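You operate a simulated robot arm through the tools that you are given. There is no shell and no other tool.

Carry out the task below with a simulated robot arm. There is one attempt and no reset: what you move stays moved.

JOB
Stand the beaker on the stirrer and dissolve the blue capsule in it at the yellow card's speed.
Fine: the beaker on the bench; switch the stirrer off once the water has taken the colour. Set down upright: beaker.
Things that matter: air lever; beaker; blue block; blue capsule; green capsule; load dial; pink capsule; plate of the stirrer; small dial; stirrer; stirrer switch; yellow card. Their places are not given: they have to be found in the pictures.

The check looks at the end state, three seconds after you hand in, the way a careful person would. Anything else that was tipped, shoved, dropped, spilled or broken makes it a failure.

ROBOT AND FRAMES
A 7-joint arm with a two-finger parallel gripper, fixed in place. Base frame: the origin is at the foot of the arm, x ahead of it, y to its left, z up; the work surface is at about z = 86. Readings come in cm, rad, newtons and seconds.
Its first joint turns from -2.897 to 2.897 rad. Payload 3.43 kg.
The tool frame sits at the grasp point between the pads (the TCP): z along the fingers, y along the line on which they close. The tips reach 3 cm beyond it. The gripper opens to 9.4 cm. The fingers are 2.8 cm wide and 1 cm thick; the gripper's body (5 by 9.6 cm) begins 5.5 cm behind the TCP.
Orientation is told as [roll, pitch, yaw] about the base's x, y, z axes, in that order, counted from this pose: with the fingers straight down and closing along the base's y, the tool's x points along the base's -x, its y along +y and its z along -z.

CONTROLS
- The arm moves only by the tool step_arm. Its argument "moves" is a list that holds one entry, the list of rows, each a list of 7 numbers: the opening, from 0 (shut) to 1 (fully open), then the shift along the tool's x, y, z in m, then the turn, a rotation vector about the tool's x, y, z in rad. In form: [[[fingers, x, y, z, rx, ry, rz], ...]]. A call has 1 to 20 rows; each row is the pose to reach, as a shift and turn from the pose commanded when the call began, along the tool's axes at that moment. Each row takes 0.2 s and may step no farther than 5 cm and 0.15 rad from the row before; otherwise, or with a gripper value out of range, the whole call is refused. Where a pose cannot be reached the arm comes as near as it can. A force on the tool above 40 N (or 10 N above the force at the start of the call, whichever is more), or a blocked arm, ends the call early, and 0.2 s more pass. The fingers move at their own pace (about 4.5 cm/s each) and stop on an object; they squeeze with about 26 N. The grip force told is the motor's: it shows also when the fingers shut on nothing. Time passes only in rows, and 0.2 s behind the last, so rows that repeat a pose let the fingers close. The reply holds the time, the measured pose of the TCP, the force on the tool along the base axes, the opening and the grip force, in the units named above and with some noise, with the torque about the TCP (base axes, N m) and any sound that the robot's microphone picked up, and new pictures: "pictures" is both (left out), scene, wrist or none.
- Cameras (640 x 400 px; columns grow to the right, rows downward): "scene" is fixed at [5.1, 49.94, 165.02]; the picture's right is [-0.01, -1.00, 0.00], its down [-0.69, 0.01, -0.73] and it looks along [0.73, -0.01, -0.69] (base axes); focal length 334 px, centre (320, 200). "wrist" rides on the gripper at [7.6, 1.4, -10.2] in the tool frame; the picture's right is [-0.18, 0.98, 0.00], its down [-0.75, -0.14, -0.64] and it looks along [-0.63, -0.12, 0.77] (tool axes); focal length 243 px, centre (320, 200).
- pixel_to_xyz(camera, pixels): for up to 12 pixels [column, row] of the newest picture of that camera ("zoom" is the newest enlarged one), the place [x, y, z] in the base frame of the surface seen there, good to about 0.3 cm. The clock stands still meanwhile.
- zoom(camera, box): a new picture of the part [left, top, right, bottom] of that camera's present view, enlarged. The clock stands still meanwhile.
- finish_job(): hands the job in; it is judged then, once.

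Leave the gripper open and the arm clear of the work at the hand-in unless told otherwise.

The tools are called after "Request:" as a command line: name --argument value ..., lists and objects as JSON in quotes. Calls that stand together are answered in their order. step_arm: Moves the arm, as the interface text tells. Its arguments: {"type":"object","properties":{"moves":{"type":"array"},"pictures":{"type":"string","enum":["both","scene","wrist","none"]}},"required":["moves"]} The other tools are called the same way: pixel_to_xyz (camera, pixels) gives the place of the surface under pixels of a picture; zoom (camera, box) takes an enlarged picture of a part of a camera's view; finish_job () hands the job in.

At the start:

```text
time_s: 0.0
position: [55.87, 22.6, 124.75]
ee_rot: [-0.001, 0.0, 0.0]
wrist_force: [-0.1, -0.1, 0.4]
wrist_torque: [0.0, 0.03, -0.01]
gripper_width: 9.44
grasp_force: 0.0
```

scene: 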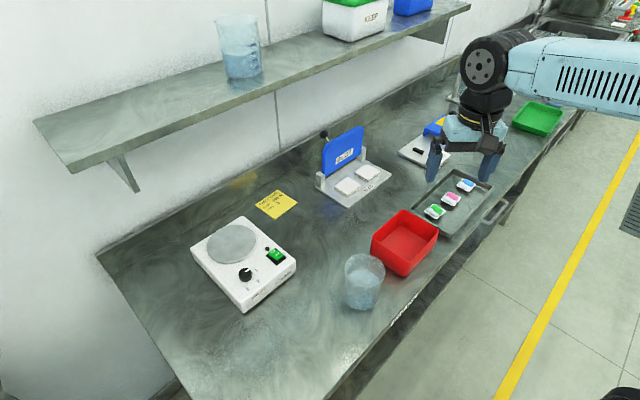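
wrist: 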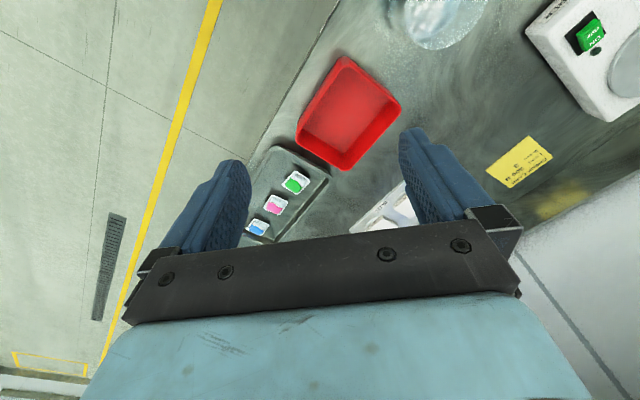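

I see the stirrer at about (243,262), the yellow card at (276,204), the beaker at (363,282), and the capsules on a tray at (435–467,185–212). I'll zoom in to read the details.

Request:
zoom --camera "scene" --box '[240, 180, 310, 224]'

Request:
zoom --camera "scene" --box '[180, 205, 310, 315]'

Request:
zoom --camera "scene" --box '[300, 100, 520, 240]'

Request:
zoom --camera "wrist" --box '[470, 120, 570, 200]'

Request:
zoom --camera "scene" --box '[320, 200, 460, 330]'

```text
9.09 times, centred on (275, 202) of scene
```

zoom: 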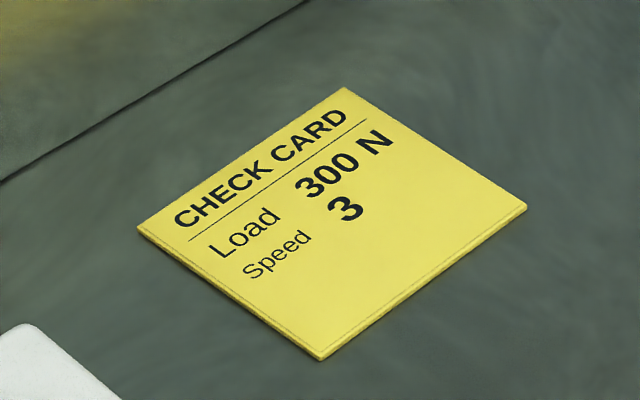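

```text
3.64 times, centred on (245, 260) of scene
```

zoom: 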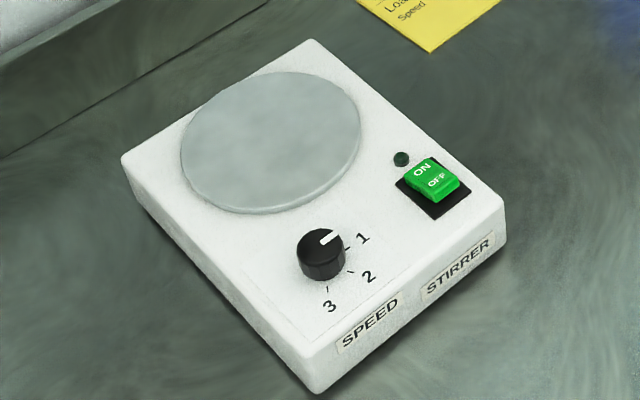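

```text
2.86 times, centred on (410, 170) of scene
```

zoom: 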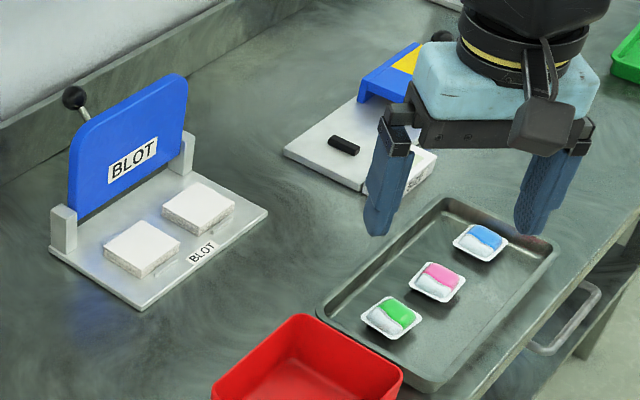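

```text
5.00 times, centred on (520, 160) of wrist
```

zoom: 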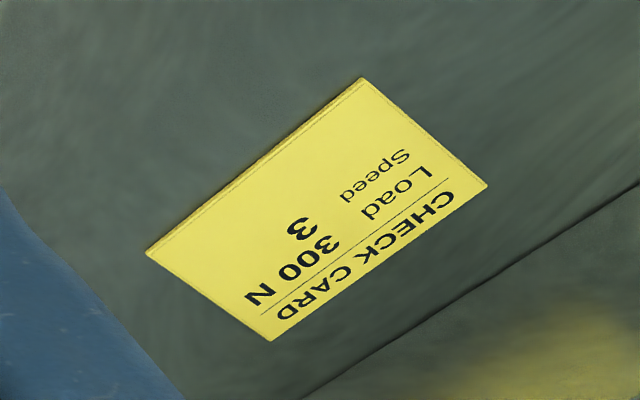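

```text
3.08 times, centred on (390, 265) of scene
```

zoom: 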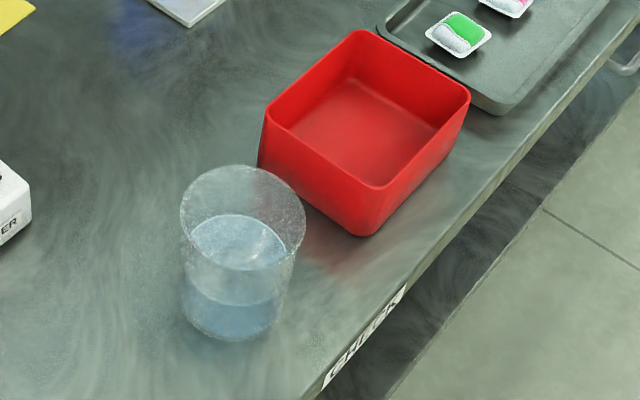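

The card reads Speed 3, and the dial points at about 1 at the moment. Next I'll measure the positions of the main objects.

Request:
pixel_to_xyz --camera "scene" --pixels '[[232, 244], [246, 272], [275, 256], [192, 249], [265, 217], [296, 264], [244, 311], [270, 251], [280, 258], [208, 240], [255, 243], [230, 225]]'

Request:
pixel_to_xyz --camera "scene" --pixels '[[347, 273], [385, 273], [365, 256], [365, 290], [348, 302], [376, 300], [361, 310], [404, 210], [437, 236], [403, 276], [372, 240], [395, 255]]'

Request:
pixel_to_xyz --camera "scene" --pixels '[[438, 209], [431, 214], [454, 197], [449, 202], [470, 183], [464, 188], [460, 210], [425, 213], [412, 208], [452, 235], [454, 172], [493, 188]]'

Request:
zoom --camera "scene" --box '[410, 165, 500, 230]'

Request:
zoom --camera "wrist" --box '[230, 150, 330, 250]'

Request:
zoom --camera "scene" --box '[225, 240, 290, 300]'

```text
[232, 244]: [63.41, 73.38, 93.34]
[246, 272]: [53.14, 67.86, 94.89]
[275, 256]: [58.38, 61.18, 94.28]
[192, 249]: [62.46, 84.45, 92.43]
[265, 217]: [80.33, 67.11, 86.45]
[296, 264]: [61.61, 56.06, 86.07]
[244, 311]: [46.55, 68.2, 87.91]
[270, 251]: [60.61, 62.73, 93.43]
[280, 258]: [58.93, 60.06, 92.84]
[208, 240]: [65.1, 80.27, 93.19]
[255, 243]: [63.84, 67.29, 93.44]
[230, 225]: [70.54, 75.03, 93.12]
```

```text
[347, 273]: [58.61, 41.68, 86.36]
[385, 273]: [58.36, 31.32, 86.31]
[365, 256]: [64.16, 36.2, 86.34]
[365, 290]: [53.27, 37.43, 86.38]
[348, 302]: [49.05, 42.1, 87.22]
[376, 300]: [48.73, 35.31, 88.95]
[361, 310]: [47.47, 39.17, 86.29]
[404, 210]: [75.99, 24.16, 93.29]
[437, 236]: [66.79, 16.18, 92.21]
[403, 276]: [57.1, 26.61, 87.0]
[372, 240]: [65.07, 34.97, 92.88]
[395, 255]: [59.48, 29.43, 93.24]
```

```text
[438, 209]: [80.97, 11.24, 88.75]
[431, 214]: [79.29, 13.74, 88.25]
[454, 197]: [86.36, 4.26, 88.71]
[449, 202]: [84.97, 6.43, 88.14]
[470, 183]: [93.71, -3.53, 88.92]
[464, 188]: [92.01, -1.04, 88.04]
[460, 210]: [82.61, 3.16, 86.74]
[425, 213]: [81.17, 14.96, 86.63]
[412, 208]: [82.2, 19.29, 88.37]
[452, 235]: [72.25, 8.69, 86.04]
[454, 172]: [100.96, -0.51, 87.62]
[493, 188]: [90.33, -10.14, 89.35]
```

```text
6.15 times, centred on (455, 198) of scene
```

zoom: 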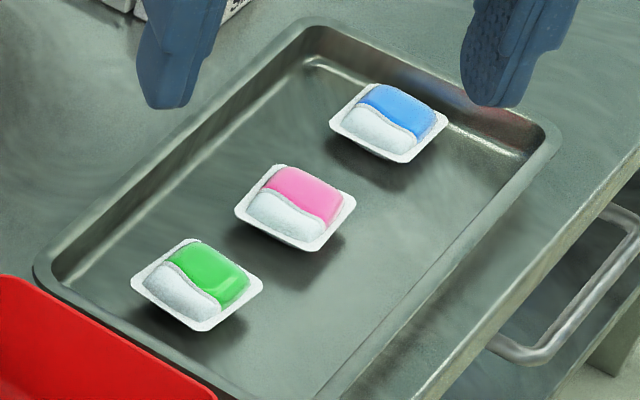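

```text
4.00 times, centred on (280, 200) of wrist
```

zoom: 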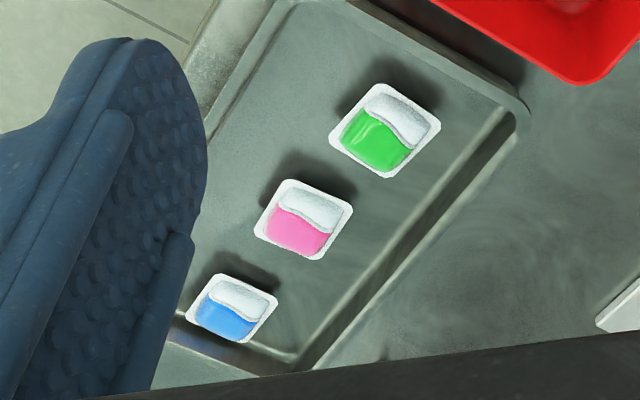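

```text
6.67 times, centred on (258, 270) of scene
```

zoom: 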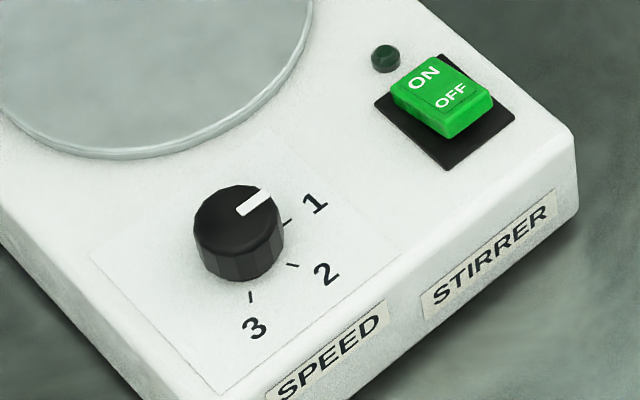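

The blue pod is at about (92.8, -2.3) on the tray, and the bench beaker is near (50.5, 38.5). I'll zoom in on the beaker to get its size.

Request:
zoom --camera "scene" --box '[332, 245, 396, 320]'

Request:
zoom --camera "wrist" --box '[370, 0, 640, 170]'

```text
5.33 times, centred on (364, 282) of scene
```

zoom: 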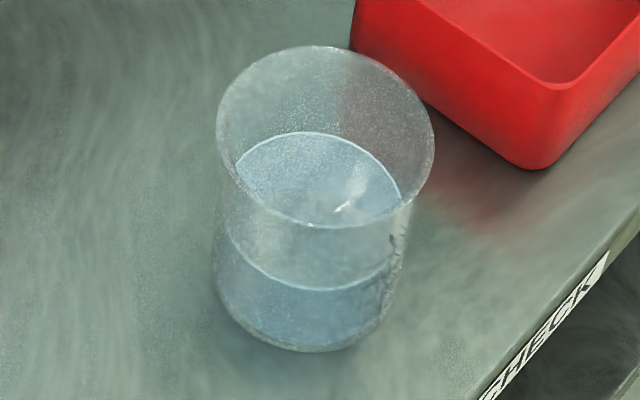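

```text
2.35 times, centred on (505, 85) of wrist
```

zoom: 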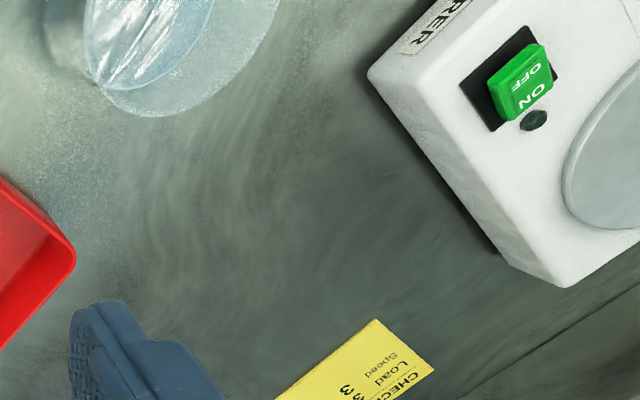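

The beaker is about 9 cm across with a slightly wider rim. I'll measure the shelf for clearance, and also the dial ticks, rocker and plate edges.

Request:
zoom --camera "scene" --box '[225, 240, 290, 300]'

Request:
pixel_to_xyz --camera "zoom" --pixels '[[287, 222], [293, 265], [250, 297], [238, 215], [264, 194], [243, 210], [420, 76], [450, 95], [400, 88], [470, 120], [316, 203], [255, 328]]'

Request:
pixel_to_xyz --camera "scene" --pixels '[[72, 172], [36, 122], [280, 88], [468, 10], [140, 190], [240, 75], [110, 100], [101, 254], [120, 260]]'

```text
6.67 times, centred on (258, 270) of scene
```

zoom: 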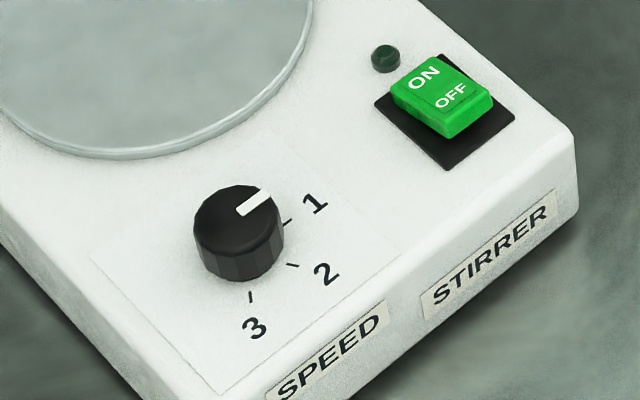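

```text
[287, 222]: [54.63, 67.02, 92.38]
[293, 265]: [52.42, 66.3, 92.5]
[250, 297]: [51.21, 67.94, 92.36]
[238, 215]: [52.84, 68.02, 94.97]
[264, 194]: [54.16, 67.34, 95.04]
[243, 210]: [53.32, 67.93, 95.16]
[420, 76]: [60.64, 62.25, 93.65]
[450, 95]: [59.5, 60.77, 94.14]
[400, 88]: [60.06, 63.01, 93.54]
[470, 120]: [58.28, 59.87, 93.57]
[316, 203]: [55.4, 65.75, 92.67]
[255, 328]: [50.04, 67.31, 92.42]
```

```text
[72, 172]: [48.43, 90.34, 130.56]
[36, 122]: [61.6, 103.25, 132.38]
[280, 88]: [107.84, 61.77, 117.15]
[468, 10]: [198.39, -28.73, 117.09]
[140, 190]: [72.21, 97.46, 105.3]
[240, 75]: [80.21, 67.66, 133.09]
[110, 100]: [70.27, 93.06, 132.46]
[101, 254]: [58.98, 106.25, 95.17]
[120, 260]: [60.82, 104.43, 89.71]
```

The knob is centred near (53.1, 67.9) with its top at z≈95. Its ticks sit about 75° apart, running clockwise from 1 to 3, and the pointer is on 1. The shelf edge hangs almost over the plate at z≈130, so I'll tilt the tool when I work there. First I'll move above the knob with yaw of about +55°.

Request:
step_arm --moves '[[[1, 0.002, 0.038, 0.008, 0, 0, -0.08], [1, 0.004, 0.076, 0.016, 0, 0, -0.16], [1, 0.007, 0.113, 0.024, 0, 0, -0.24], [1, 0.009, 0.151, 0.032, 0, 0, -0.32], [1, 0.012, 0.189, 0.04, 0, 0, -0.4], [1, 0.014, 0.227, 0.048, 0, 0, -0.48], [1, 0.016, 0.264, 0.056, 0, 0, -0.56], [1, 0.019, 0.302, 0.064, 0, 0, -0.64], [1, 0.021, 0.34, 0.072, 0, 0, -0.72], [1, 0.023, 0.378, 0.08, 0, 0, -0.8], [1, 0.026, 0.415, 0.088, 0, 0, -0.88], [0.6, 0.028, 0.453, 0.096, 0, 0, -0.96]]]'

```text
time_s: 2.6
position: [53.09, 67.92, 115.26]
ee_rot: [0.001, 0.0, 0.96]
wrist_force: [-0.5, -0.5, 0.7]
wrist_torque: [0.06, -0.02, 0.03]
gripper_width: 5.91
grasp_force: 0.1
```

scene: 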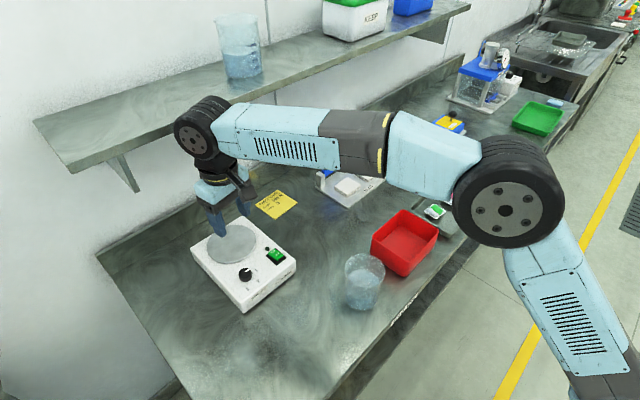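
wrist: 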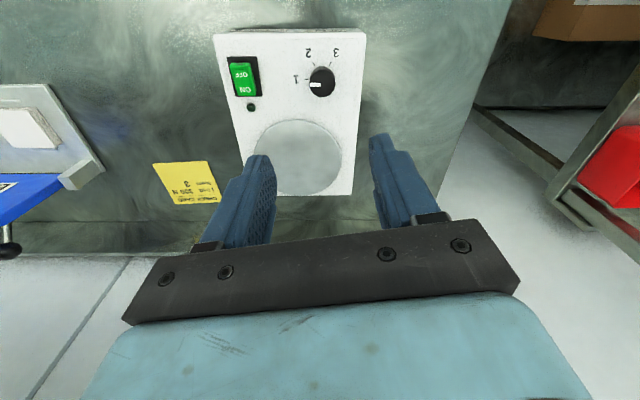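

I'm above the dial, and the wrist view shows it at (322,80) with the pointer at 1. I'll zoom in and measure it from here.

Request:
zoom --camera "wrist" --box '[210, 30, 370, 130]'

Request:
pixel_to_xyz --camera "zoom" --pixels '[[448, 205], [405, 222], [448, 160], [490, 200], [450, 240], [385, 195], [400, 140], [480, 135], [150, 165], [150, 230], [165, 305]]'

Request:
pixel_to_xyz --camera "wrist" --pixels '[[300, 120], [345, 157], [256, 157], [300, 193], [213, 34], [365, 34], [354, 195], [300, 157]]'

```text
4.00 times, centred on (290, 80) of wrist
```

zoom: 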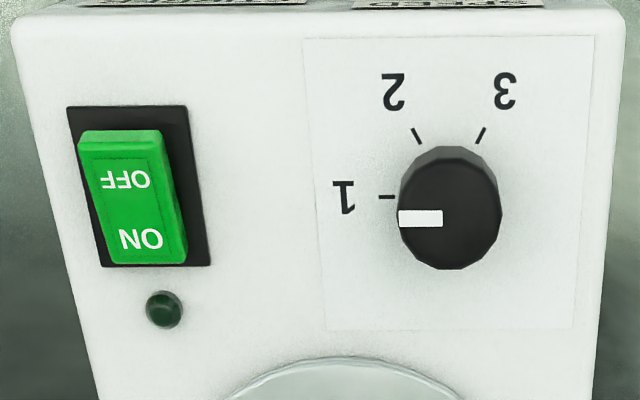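

```text
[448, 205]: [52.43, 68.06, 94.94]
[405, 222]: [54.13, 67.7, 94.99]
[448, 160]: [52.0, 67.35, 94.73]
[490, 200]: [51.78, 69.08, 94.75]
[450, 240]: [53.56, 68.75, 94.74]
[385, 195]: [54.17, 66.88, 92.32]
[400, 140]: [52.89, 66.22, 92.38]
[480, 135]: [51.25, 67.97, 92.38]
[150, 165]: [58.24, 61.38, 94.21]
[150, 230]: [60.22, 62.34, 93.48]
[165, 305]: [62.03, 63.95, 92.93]
```

```text
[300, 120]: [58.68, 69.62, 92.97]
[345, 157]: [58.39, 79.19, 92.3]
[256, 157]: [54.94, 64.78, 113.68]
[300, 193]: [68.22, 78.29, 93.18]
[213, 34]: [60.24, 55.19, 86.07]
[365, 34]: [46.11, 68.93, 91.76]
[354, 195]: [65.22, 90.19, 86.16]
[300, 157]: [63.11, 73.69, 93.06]
```

From here the ticks are clearly 60° apart, so 1 to 3 is 120° clockwise. The knob centre is about (52.85, 68.1). I'll lower the open fingers around the knob.

Request:
step_arm --moves '[[[0.55, 0, 0.001, 0.04, 0, 0, 0], [0.55, 0, 0.002, 0.08, 0, 0, 0], [0.55, 0, 0.003, 0.12, 0, 0, 0], [0.55, 0, 0.003, 0.15, 0, 0, 0], [0.55, 0, 0.003, 0.17, 0, 0, 0], [0.55, 0, 0.003, 0.18, 0, 0, 0], [0.55, 0, 0.003, 0.19, 0, 0, 0]]]'

Request:
zoom --camera "scene" --box '[190, 210, 310, 310]'

```text
time_s: 4.2
position: [52.8, 68.38, 96.14]
ee_rot: [0.0, -0.001, 0.959]
wrist_force: [-0.2, 0.6, -0.2]
wrist_torque: [0.01, 0.02, 0.0]
gripper_width: 5.16
grasp_force: 0.1
```

scene: 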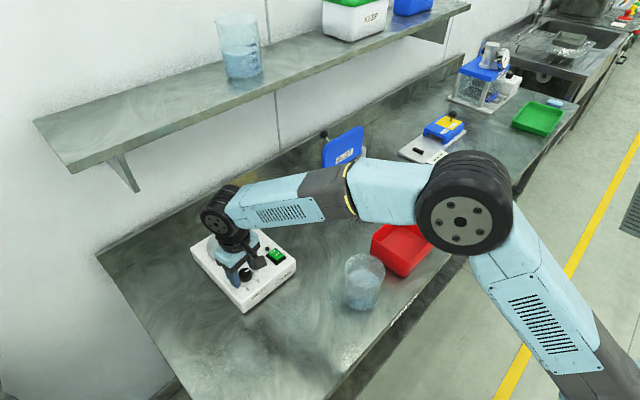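
wrist: 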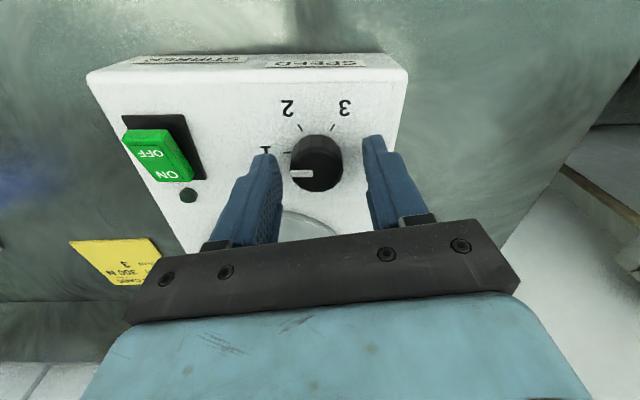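

```text
4.00 times, centred on (250, 260) of scene
```

zoom: 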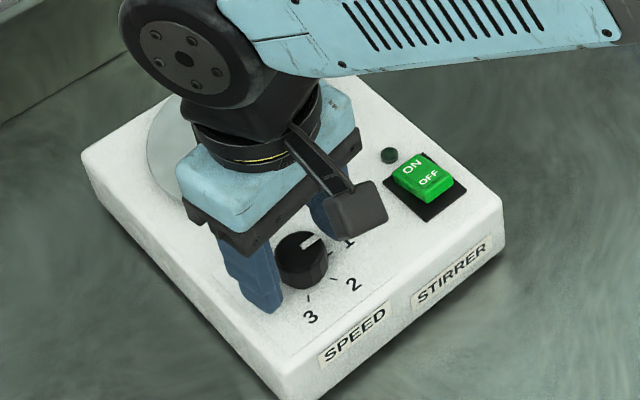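

The fingers straddle the knob, though it sits about 0.3 cm toward the robot from the finger line. I'll shift by that amount and close.

Request:
step_arm --moves '[[[0.55, 0.003, -0.001, 0, 0, 0, 0], [0.3, 0.003, -0.001, 0, 0, 0, 0], [0.0, 0.003, -0.001, 0, 0, 0, 0], [0.0, 0.003, -0.001, 0, 0, 0, 0], [0.0, 0.003, -0.001, 0, 0, 0, 0]]]'

Request:
zoom --camera "wrist" --box '[200, 90, 440, 240]'

```text
time_s: 5.4
position: [52.88, 67.97, 96.15]
ee_rot: [-0.001, 0.0, 0.961]
wrist_force: [2.0, -5.6, -1.3]
wrist_torque: [-0.16, -0.16, -0.04]
gripper_width: 3.12
grasp_force: 45.1
```

scene: 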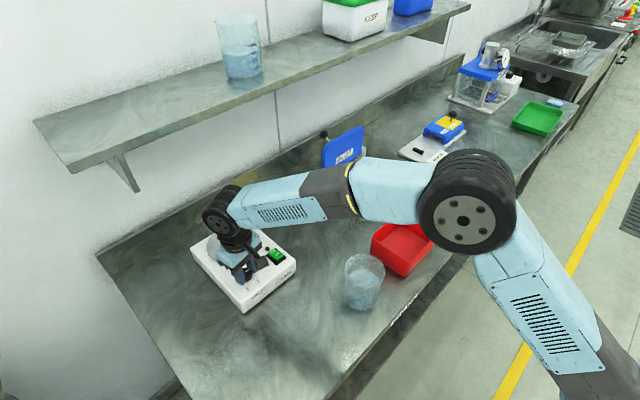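
wrist: 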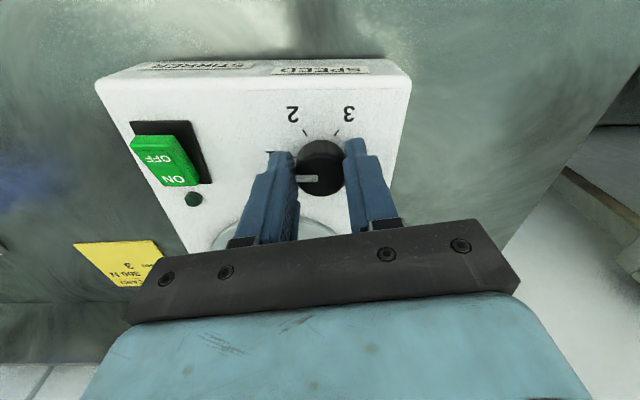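

```text
2.67 times, centred on (320, 165) of wrist
```

zoom: 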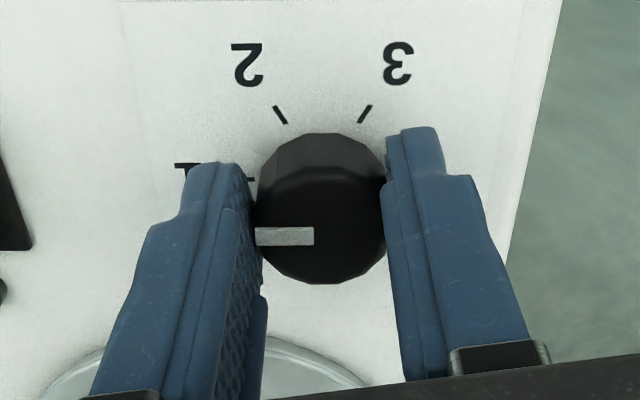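

The knob is gripped (3.1 cm wide) and centred. I'll turn it 60° clockwise.

Request:
step_arm --moves '[[[0, 0.003, -0.001, 0, 0, 0, 0.12], [0, 0.003, -0.001, 0, 0, 0, 0.24], [0, 0.003, -0.001, 0, 0, 0, 0.36], [0, 0.003, -0.001, 0, 0, 0, 0.48], [0, 0.003, -0.001, 0, 0, 0, 0.6], [0, 0.003, -0.001, 0, 0, 0, 0.72], [0, 0.003, -0.001, 0, 0, 0, 0.84], [0, 0.003, -0.001, 0, 0, 0, 0.96], [0, 0.003, -0.001, 0, 0, 0, 1.047], [0, 0.003, -0.001, 0, 0, 0, 1.047]]]'

Request:
zoom --camera "wrist" --box '[200, 90, 440, 240]'

```text
time_s: 6.2
position: [52.62, 68.08, 96.23]
ee_rot: [0.005, -0.003, 0.636]
wrist_force: [3.5, 11.6, -14.4]
wrist_torque: [1.04, -0.9, 0.03]
gripper_width: 3.13
grasp_force: 45.2
stopped in row 3: the force on the tool passed its limit at 42 N (the readings are from after the stop); the commanded pose is now the measured one
```

scene: 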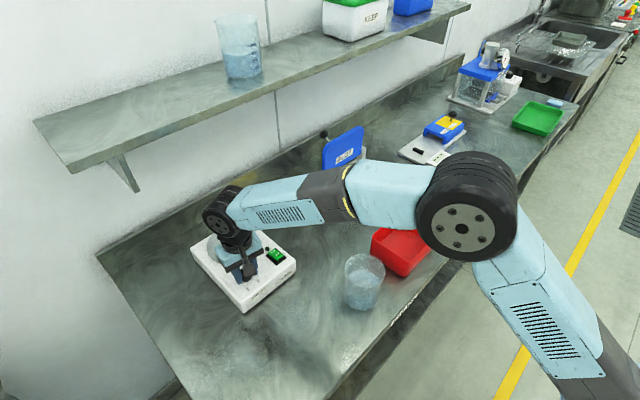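
wrist: 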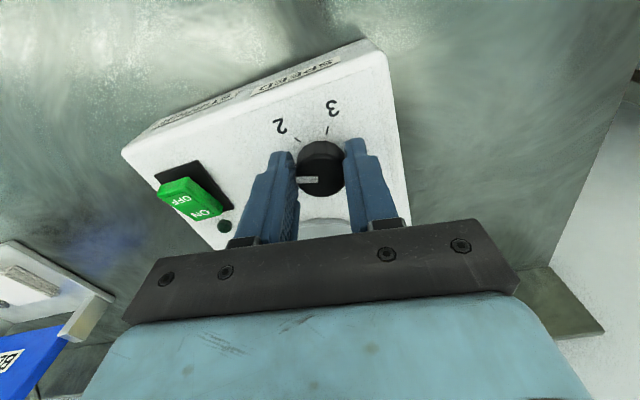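

```text
2.67 times, centred on (320, 165) of wrist
```

zoom: 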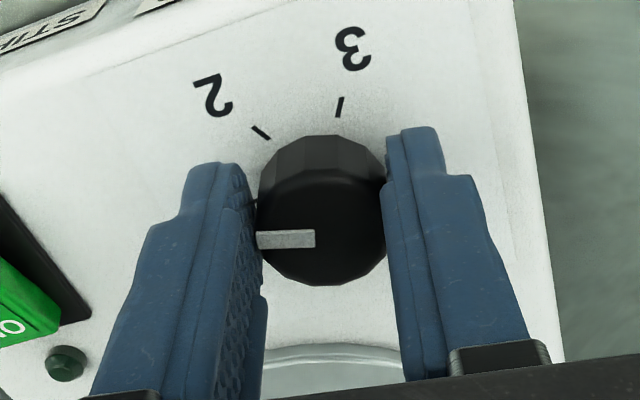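

The knob turned about 19° with the grip, but I repeated the 3 mm shift by mistake and that caused side force. I'll move back to the knob's centre and check the forces.

Request:
step_arm --moves '[[[0, -0.001, -0.0024, 0.0005, 0, 0, 0], [0, -0.001, -0.0024, 0.0005, 0, 0, 0]]]' --pictures "none"

```text
time_s: 6.8
position: [52.77, 67.93, 96.17]
ee_rot: [0.009, -0.004, 0.64]
wrist_force: [-7.0, 33.9, -16.7]
wrist_torque: [1.27, -0.13, 0.14]
gripper_width: 3.15
grasp_force: 45.1
```

The side force is now +34 N in y, so the true centre is further along +y. I'll correct that way.

Request:
step_arm --moves '[[[0, -0.0009, 0.0022, 0, 0, 0, 0], [0, -0.0009, 0.0022, 0, 0, 0, 0]]]' --pictures "none"

```text
time_s: 7.4
position: [52.61, 68.08, 96.18]
ee_rot: [0.004, 0.001, 0.638]
wrist_force: [-15.4, 12.2, -14.6]
wrist_torque: [-0.06, 0.73, 0.11]
gripper_width: 3.12
grasp_force: 45.3
```

Nudging leaves residual stress, so I'll release, look, and re-grip from a relaxed pose.

Request:
step_arm --moves '[[[0.5, 0, 0, 0, 0, 0, 0], [0.5, 0, 0, 0, 0, 0, 0], [0.5, 0, 0, 0, 0, 0, 0]]]' --pictures "wrist"

Request:
zoom --camera "wrist" --box '[200, 90, 440, 240]'

```text
time_s: 8.2
position: [52.8, 67.94, 96.27]
ee_rot: [0.003, -0.002, 0.638]
wrist_force: [-0.6, -1.2, -0.6]
wrist_torque: [0.02, 0.0, 0.0]
gripper_width: 4.68
grasp_force: 0.1
```

wrist: 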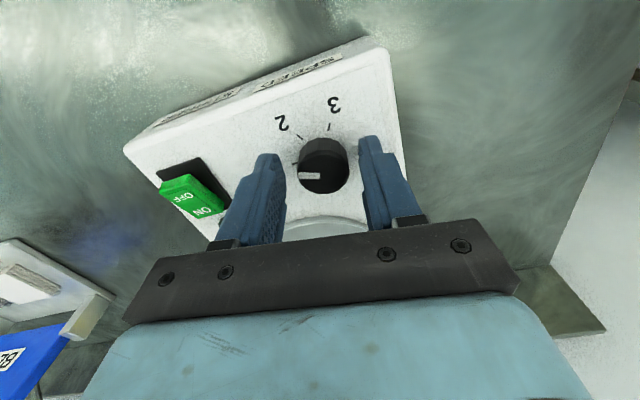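

```text
2.67 times, centred on (320, 165) of wrist
```

zoom: 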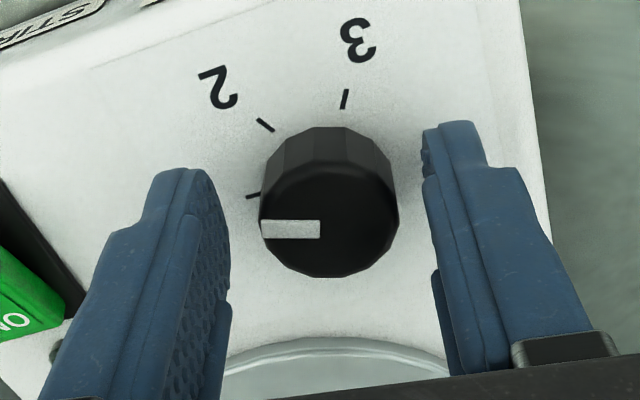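

The knob is now about 19° past 1 and needs roughly 101° more. Its centre is about 1.8 mm off along tool y and 1 mm along x. I'll re-centre, turn the open gripper back to yaw 1.1, and look again.

Request:
step_arm --moves '[[[0.5, 0.001, 0.0018, 0, 0, 0, -0.12], [0.5, 0.001, 0.0018, 0, 0, 0, -0.24], [0.5, 0.001, 0.0018, 0, 0, 0, -0.36], [0.5, 0.001, 0.0018, 0, 0, 0, -0.46], [0.5, 0.001, 0.0018, 0, 0, 0, -0.46]]]' --pictures "wrist"

Request:
zoom --camera "wrist" --box '[200, 90, 440, 240]'

```text
time_s: 9.4
position: [52.68, 68.1, 96.33]
ee_rot: [0.002, -0.005, 1.099]
wrist_force: [0.0, 0.0, -0.6]
wrist_torque: [0.03, 0.0, -0.02]
gripper_width: 4.69
grasp_force: 0.2
```

wrist: 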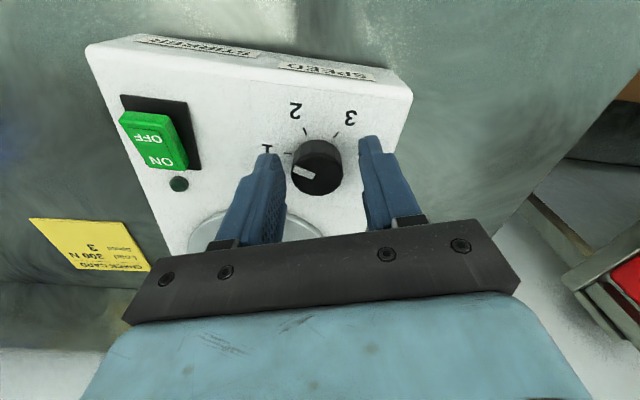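

```text
2.67 times, centred on (320, 165) of wrist
```

zoom: 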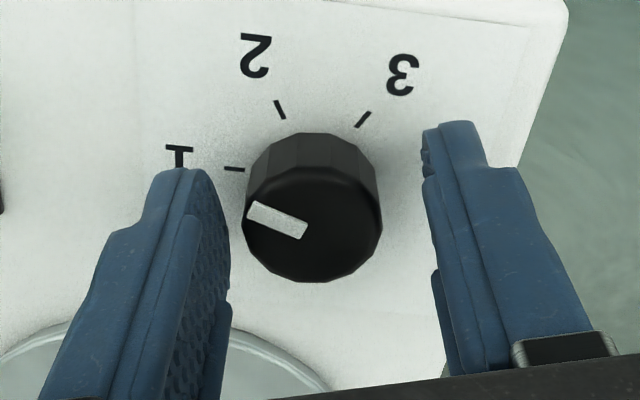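

The centring is within about 1 mm. I'll shift slightly and close.

Request:
step_arm --moves '[[[0.5, 0, -0.001, 0, 0, 0, 0], [0.3, 0, -0.001, 0, 0, 0, 0], [0, 0, -0.001, 0, 0, 0, 0], [0, 0, -0.001, 0, 0, 0, 0], [0, 0, -0.001, 0, 0, 0, 0]]]' --pictures "none"

```text
time_s: 10.6
position: [52.89, 67.95, 96.31]
ee_rot: [0.001, -0.006, 1.097]
wrist_force: [10.9, -5.3, 1.0]
wrist_torque: [-0.27, -0.34, -0.07]
gripper_width: 3.14
grasp_force: 45.3
```

The 12 N along −y of the tool means the knob is about 1 mm further that way. I'll relax by that amount and rotate in small steps.

Request:
step_arm --moves '[[[0, 0, -0.001, 0, 0, 0, 0], [0, 0, -0.001, 0, 0, 0, 0.06], [0, 0, -0.001, 0, 0, 0, 0.12], [0, 0, -0.001, 0, 0, 0, 0.18], [0, 0, -0.001, 0, 0, 0, 0.24]]]' --pictures "none"

```text
time_s: 11.8
position: [52.81, 67.95, 96.24]
ee_rot: [0.006, -0.003, 0.856]
wrist_force: [1.5, 2.5, -4.8]
wrist_torque: [1.1, -0.74, 0.0]
gripper_width: 3.13
grasp_force: 44.8
```

Forces are low now, so I'll continue rotating.

Request:
step_arm --moves '[[[0, 0, 0, 0, 0, 0, 0.08], [0, 0, 0, 0, 0, 0, 0.16], [0, 0, 0, 0, 0, 0, 0.24]]]' --pictures "none"

```text
time_s: 12.6
position: [52.68, 68.04, 96.29]
ee_rot: [0.005, -0.002, 0.618]
wrist_force: [-3.3, 6.3, -5.7]
wrist_torque: [-0.2, 0.69, 0.03]
gripper_width: 3.11
grasp_force: 44.6
```

Still fine. I'll keep rotating.

Request:
step_arm --moves '[[[0, 0, 0, 0, 0, 0, 0.08], [0, 0, 0, 0, 0, 0, 0.16], [0, 0, 0, 0, 0, 0, 0.24]]]' --pictures "none"

Request:
step_arm --moves '[[[0, 0, 0, 0, 0, 0, 0.08], [0, 0, 0, 0, 0, 0, 0.16], [0, 0, 0, 0, 0, 0, 0.24]]]' --pictures "wrist"

Request:
zoom --camera "wrist" --box '[200, 90, 440, 240]'

```text
time_s: 13.4
position: [52.74, 68.08, 96.32]
ee_rot: [0.006, -0.005, 0.377]
wrist_force: [-7.2, 12.3, -5.6]
wrist_torque: [0.67, -0.59, 0.08]
gripper_width: 3.13
grasp_force: 44.2
```

```text
time_s: 14.2
position: [52.59, 68.26, 96.35]
ee_rot: [0.007, 0.0, 0.138]
wrist_force: [-10.4, 25.2, -6.3]
wrist_torque: [0.93, -0.16, 0.13]
gripper_width: 3.11
grasp_force: 45.0
```

wrist: 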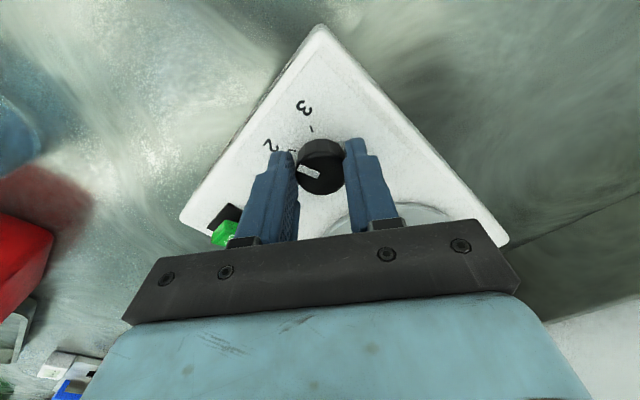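

```text
2.67 times, centred on (320, 165) of wrist
```

zoom: 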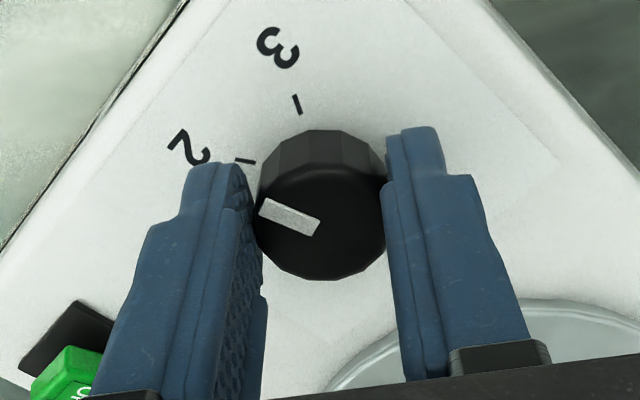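

The knob is now about 74° from 1, just past 2. Combining the force and image constraints puts the true knob centre at about (53.0, 68.3). I'll open to relax.

Request:
step_arm --moves '[[[0.5, 0, 0, 0, 0, 0, 0], [0.5, 0, 0, 0, 0, 0, 0], [0.5, 0, 0, 0, 0, 0, 0]]]' --pictures "none"

```text
time_s: 15.0
position: [52.83, 67.95, 96.29]
ee_rot: [0.005, -0.002, 0.136]
wrist_force: [-0.5, 0.1, 0.1]
wrist_torque: [0.0, 0.01, 0.01]
gripper_width: 4.71
grasp_force: 0.1
```

I'll move to (53.0, 68.3) and turn back to yaw ≈0.93 with the fingers open.

Request:
step_arm --moves '[[[0.5, -0.002, 0.0032, 0, 0, 0, 0], [0.5, -0.002, 0.0032, 0, 0, 0, -0.14], [0.5, -0.002, 0.0032, 0, 0, 0, -0.28], [0.5, -0.002, 0.0032, 0, 0, 0, -0.42], [0.5, -0.002, 0.0032, 0, 0, 0, -0.56], [0.5, -0.002, 0.0032, 0, 0, 0, -0.7], [0.5, -0.002, 0.0032, 0, 0, 0, -0.79], [0.5, -0.002, 0.0032, 0, 0, 0, -0.79]]]' --pictures "both"

Request:
zoom --camera "wrist" --box '[200, 90, 440, 240]'

Request:
zoom --camera "scene" --box '[190, 210, 310, 310]'

```text
time_s: 16.8
position: [52.94, 68.4, 96.2]
ee_rot: [0.003, -0.005, 0.928]
wrist_force: [-0.1, -0.1, 0.7]
wrist_torque: [-0.01, 0.01, -0.01]
gripper_width: 4.71
grasp_force: 0.1
```

scene: 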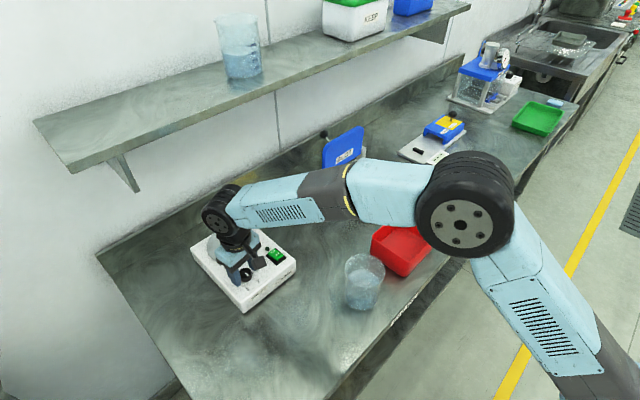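
wrist: 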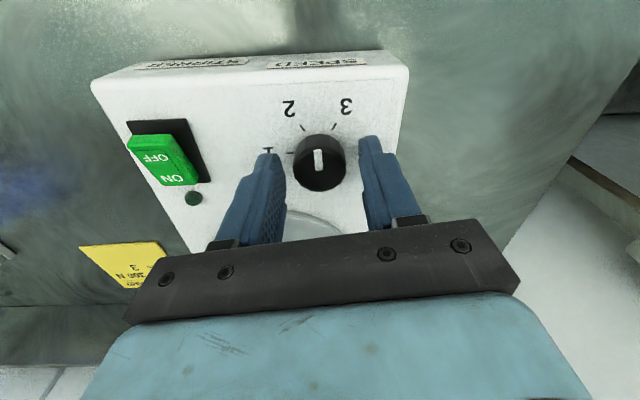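

```text
2.67 times, centred on (320, 165) of wrist
```

zoom: 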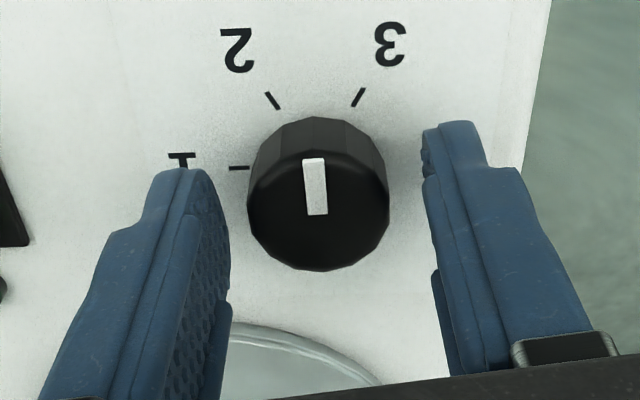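

```text
4.00 times, centred on (250, 260) of scene
```

zoom: 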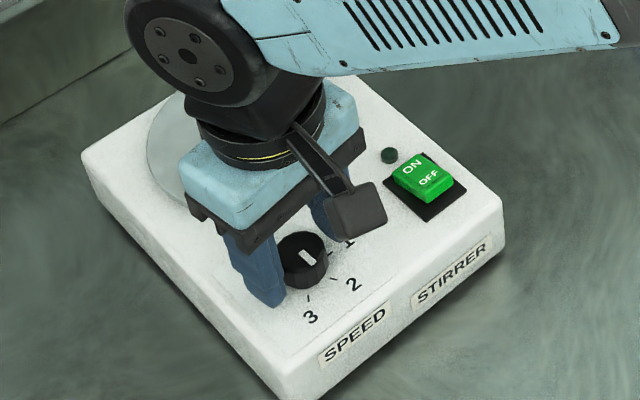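

The pointer now appears to sit between 2 and 3. I'll measure its ends and the ticks exactly.

Request:
zoom --camera "scene" --box '[250, 260, 280, 290]'

Request:
zoom --camera "wrist" --box '[270, 110, 370, 200]'

```text
13.33 times, centred on (265, 275) of scene
```

zoom: 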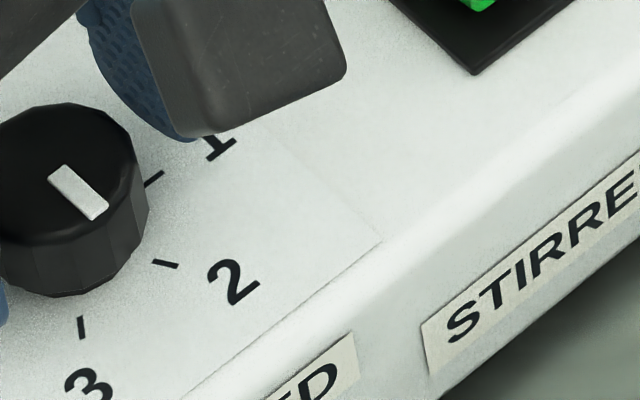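

```text
4.44 times, centred on (320, 155) of wrist
```

zoom: 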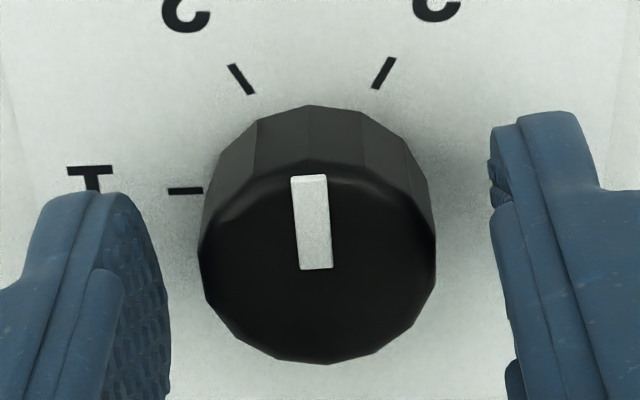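

Request:
pixel_to_xyz --camera "zoom" --pixels '[[317, 262], [309, 184], [175, 191], [202, 191], [232, 66], [252, 93], [394, 60], [374, 88], [318, 110], [320, 360], [200, 245], [434, 245]]'

```text
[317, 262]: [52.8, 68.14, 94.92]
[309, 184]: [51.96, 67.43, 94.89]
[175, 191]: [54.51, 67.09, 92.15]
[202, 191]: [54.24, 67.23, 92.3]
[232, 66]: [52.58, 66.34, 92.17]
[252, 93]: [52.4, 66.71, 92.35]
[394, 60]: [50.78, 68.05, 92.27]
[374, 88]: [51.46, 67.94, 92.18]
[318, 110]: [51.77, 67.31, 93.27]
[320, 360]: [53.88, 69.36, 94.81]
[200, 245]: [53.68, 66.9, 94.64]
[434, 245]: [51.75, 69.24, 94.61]
```

By image geometry the pointer is about 85° past 1, and 3 is at about 120°, so about 35° remains. The columns are centred, so I'll close.

Request:
step_arm --moves '[[[0.4, 0.001, 0, 0, 0, 0, 0], [0.2, 0.001, 0, 0, 0, 0, 0], [0, 0.001, 0, 0, 0, 0, 0], [0, 0.001, 0, 0, 0, 0, 0], [0, 0.001, 0, 0, 0, 0, 0]]]' --pictures "none"

Request:
step_arm --moves '[[[0, 0, 0, 0, 0, 0, 0.08], [0, 0, 0, 0, 0, 0, 0.16], [0, 0, 0, 0, 0, 0, 0.24], [0, 0, 0, 0, 0, 0, 0.3]]]' --pictures "wrist"

Request:
zoom --camera "wrist" --box '[270, 110, 370, 200]'

```text
time_s: 18.0
position: [52.94, 68.23, 96.14]
ee_rot: [0.004, -0.006, 0.928]
wrist_force: [1.7, -3.9, 0.5]
wrist_torque: [0.01, -0.06, -0.03]
gripper_width: 3.13
grasp_force: 44.9
```

```text
time_s: 19.0
position: [53.01, 68.14, 96.23]
ee_rot: [0.003, -0.002, 0.627]
wrist_force: [4.8, -4.5, -16.4]
wrist_torque: [0.38, -0.69, 0.03]
gripper_width: 3.16
grasp_force: 45.3
```

wrist: 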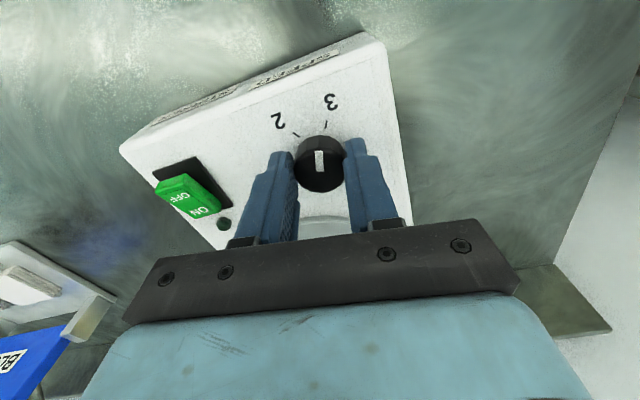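

```text
4.44 times, centred on (320, 155) of wrist
```

zoom: 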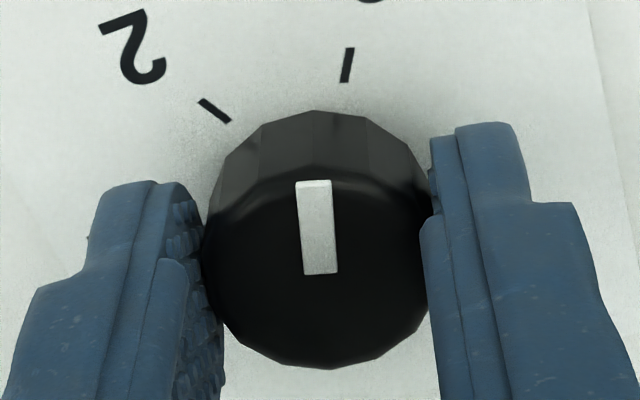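

The knob follows the grip. Tick 3 is about 15° further clockwise, so I'll rotate 0.26 rad more.

Request:
step_arm --moves '[[[0, 0, 0, 0, 0, 0, 0.08], [0, 0, 0, 0, 0, 0, 0.16], [0, 0, 0, 0, 0, 0, 0.25]]]' --pictures "wrist"

Request:
zoom --camera "wrist" --box '[270, 110, 370, 200]'

```text
time_s: 19.8
position: [52.98, 68.14, 96.22]
ee_rot: [0.004, -0.001, 0.374]
wrist_force: [5.4, -5.3, -22.2]
wrist_torque: [0.25, -0.83, 0.04]
gripper_width: 3.13
grasp_force: 45.0
```

wrist: 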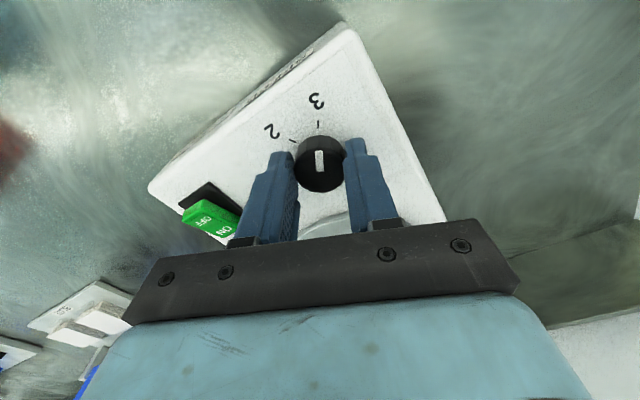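

```text
4.44 times, centred on (320, 155) of wrist
```

zoom: 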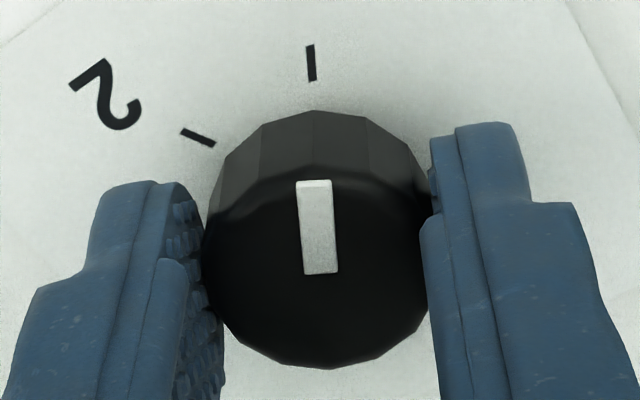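

The pointer is now in line with tick 3. I'll release, back off upward, and verify.

Request:
step_arm --moves '[[[0.3, 0, 0, 0, 0, 0, 0], [0.6, 0, 0, 0, 0, 0, 0], [0.6, 0, 0, 0, 0, 0, 0], [0.6, 0, 0, -0.02, 0, 0, 0], [0.6, 0, 0, -0.06, 0, 0, 0], [0.6, 0, 0, -0.1, 0, 0, 0], [0.6, 0, 0, -0.1, 0, 0, -0.15], [0.6, 0, 0, -0.1, 0, 0, -0.3], [0.6, 0, 0, -0.1, 0, 0, -0.45], [0.6, 0, 0, -0.1, 0, 0, -0.55], [0.6, 0, 0, -0.1, 0, 0, -0.55]]]'

Request:
zoom --camera "wrist" --box '[250, 70, 370, 160]'

Request:
zoom --camera "scene" --box '[190, 210, 310, 310]'

```text
time_s: 22.2
position: [53.02, 68.0, 106.29]
ee_rot: [0.004, -0.006, 0.928]
wrist_force: [-0.3, 0.5, -0.1]
wrist_torque: [-0.01, -0.01, 0.0]
gripper_width: 5.64
grasp_force: 0.0
```

scene: 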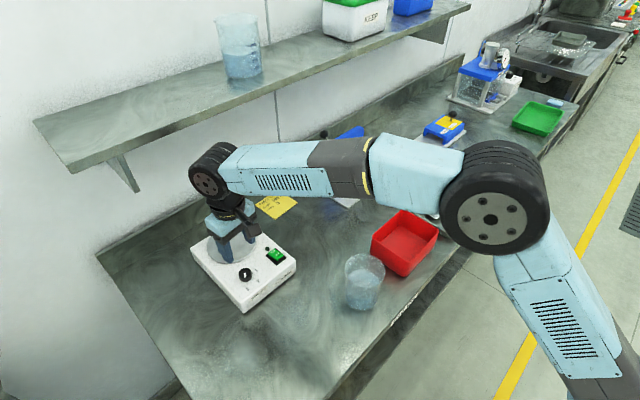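
wrist: 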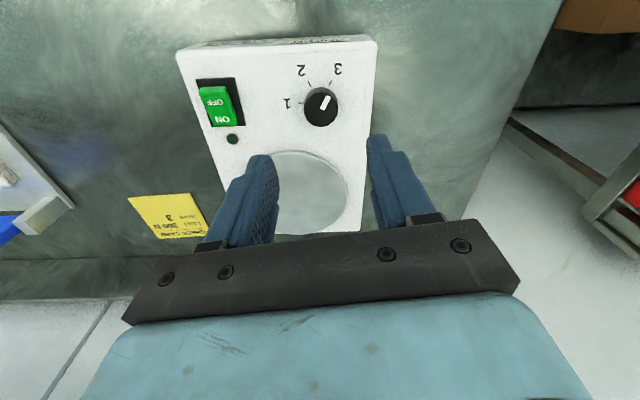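

```text
4.44 times, centred on (310, 115) of wrist
```

zoom: 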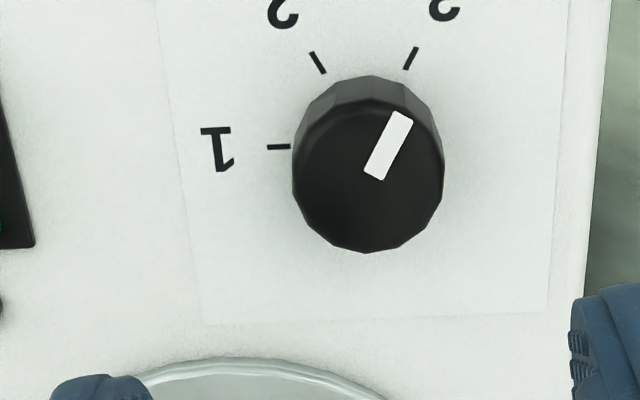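

```text
4.00 times, centred on (250, 260) of scene
```

zoom: 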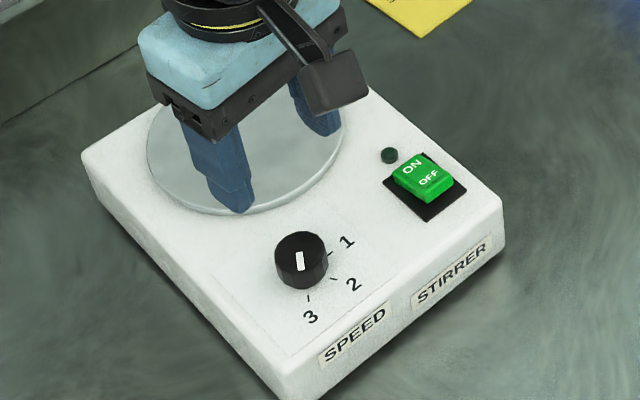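

The dial now points squarely at 3, and the stirrer hasn't moved. Before I travel to the blue capsule, I'll check the heights of the equipment along the way.

Request:
pixel_to_xyz --camera "scene" --pixels '[[352, 130], [445, 120], [465, 130], [430, 150], [484, 62], [456.6, 185.3], [476, 186], [468, 190]]'

```text
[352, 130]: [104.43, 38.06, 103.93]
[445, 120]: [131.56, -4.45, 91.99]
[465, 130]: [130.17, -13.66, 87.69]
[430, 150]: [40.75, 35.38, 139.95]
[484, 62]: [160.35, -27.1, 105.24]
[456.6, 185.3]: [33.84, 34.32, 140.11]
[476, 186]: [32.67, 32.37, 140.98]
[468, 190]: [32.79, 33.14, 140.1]
```

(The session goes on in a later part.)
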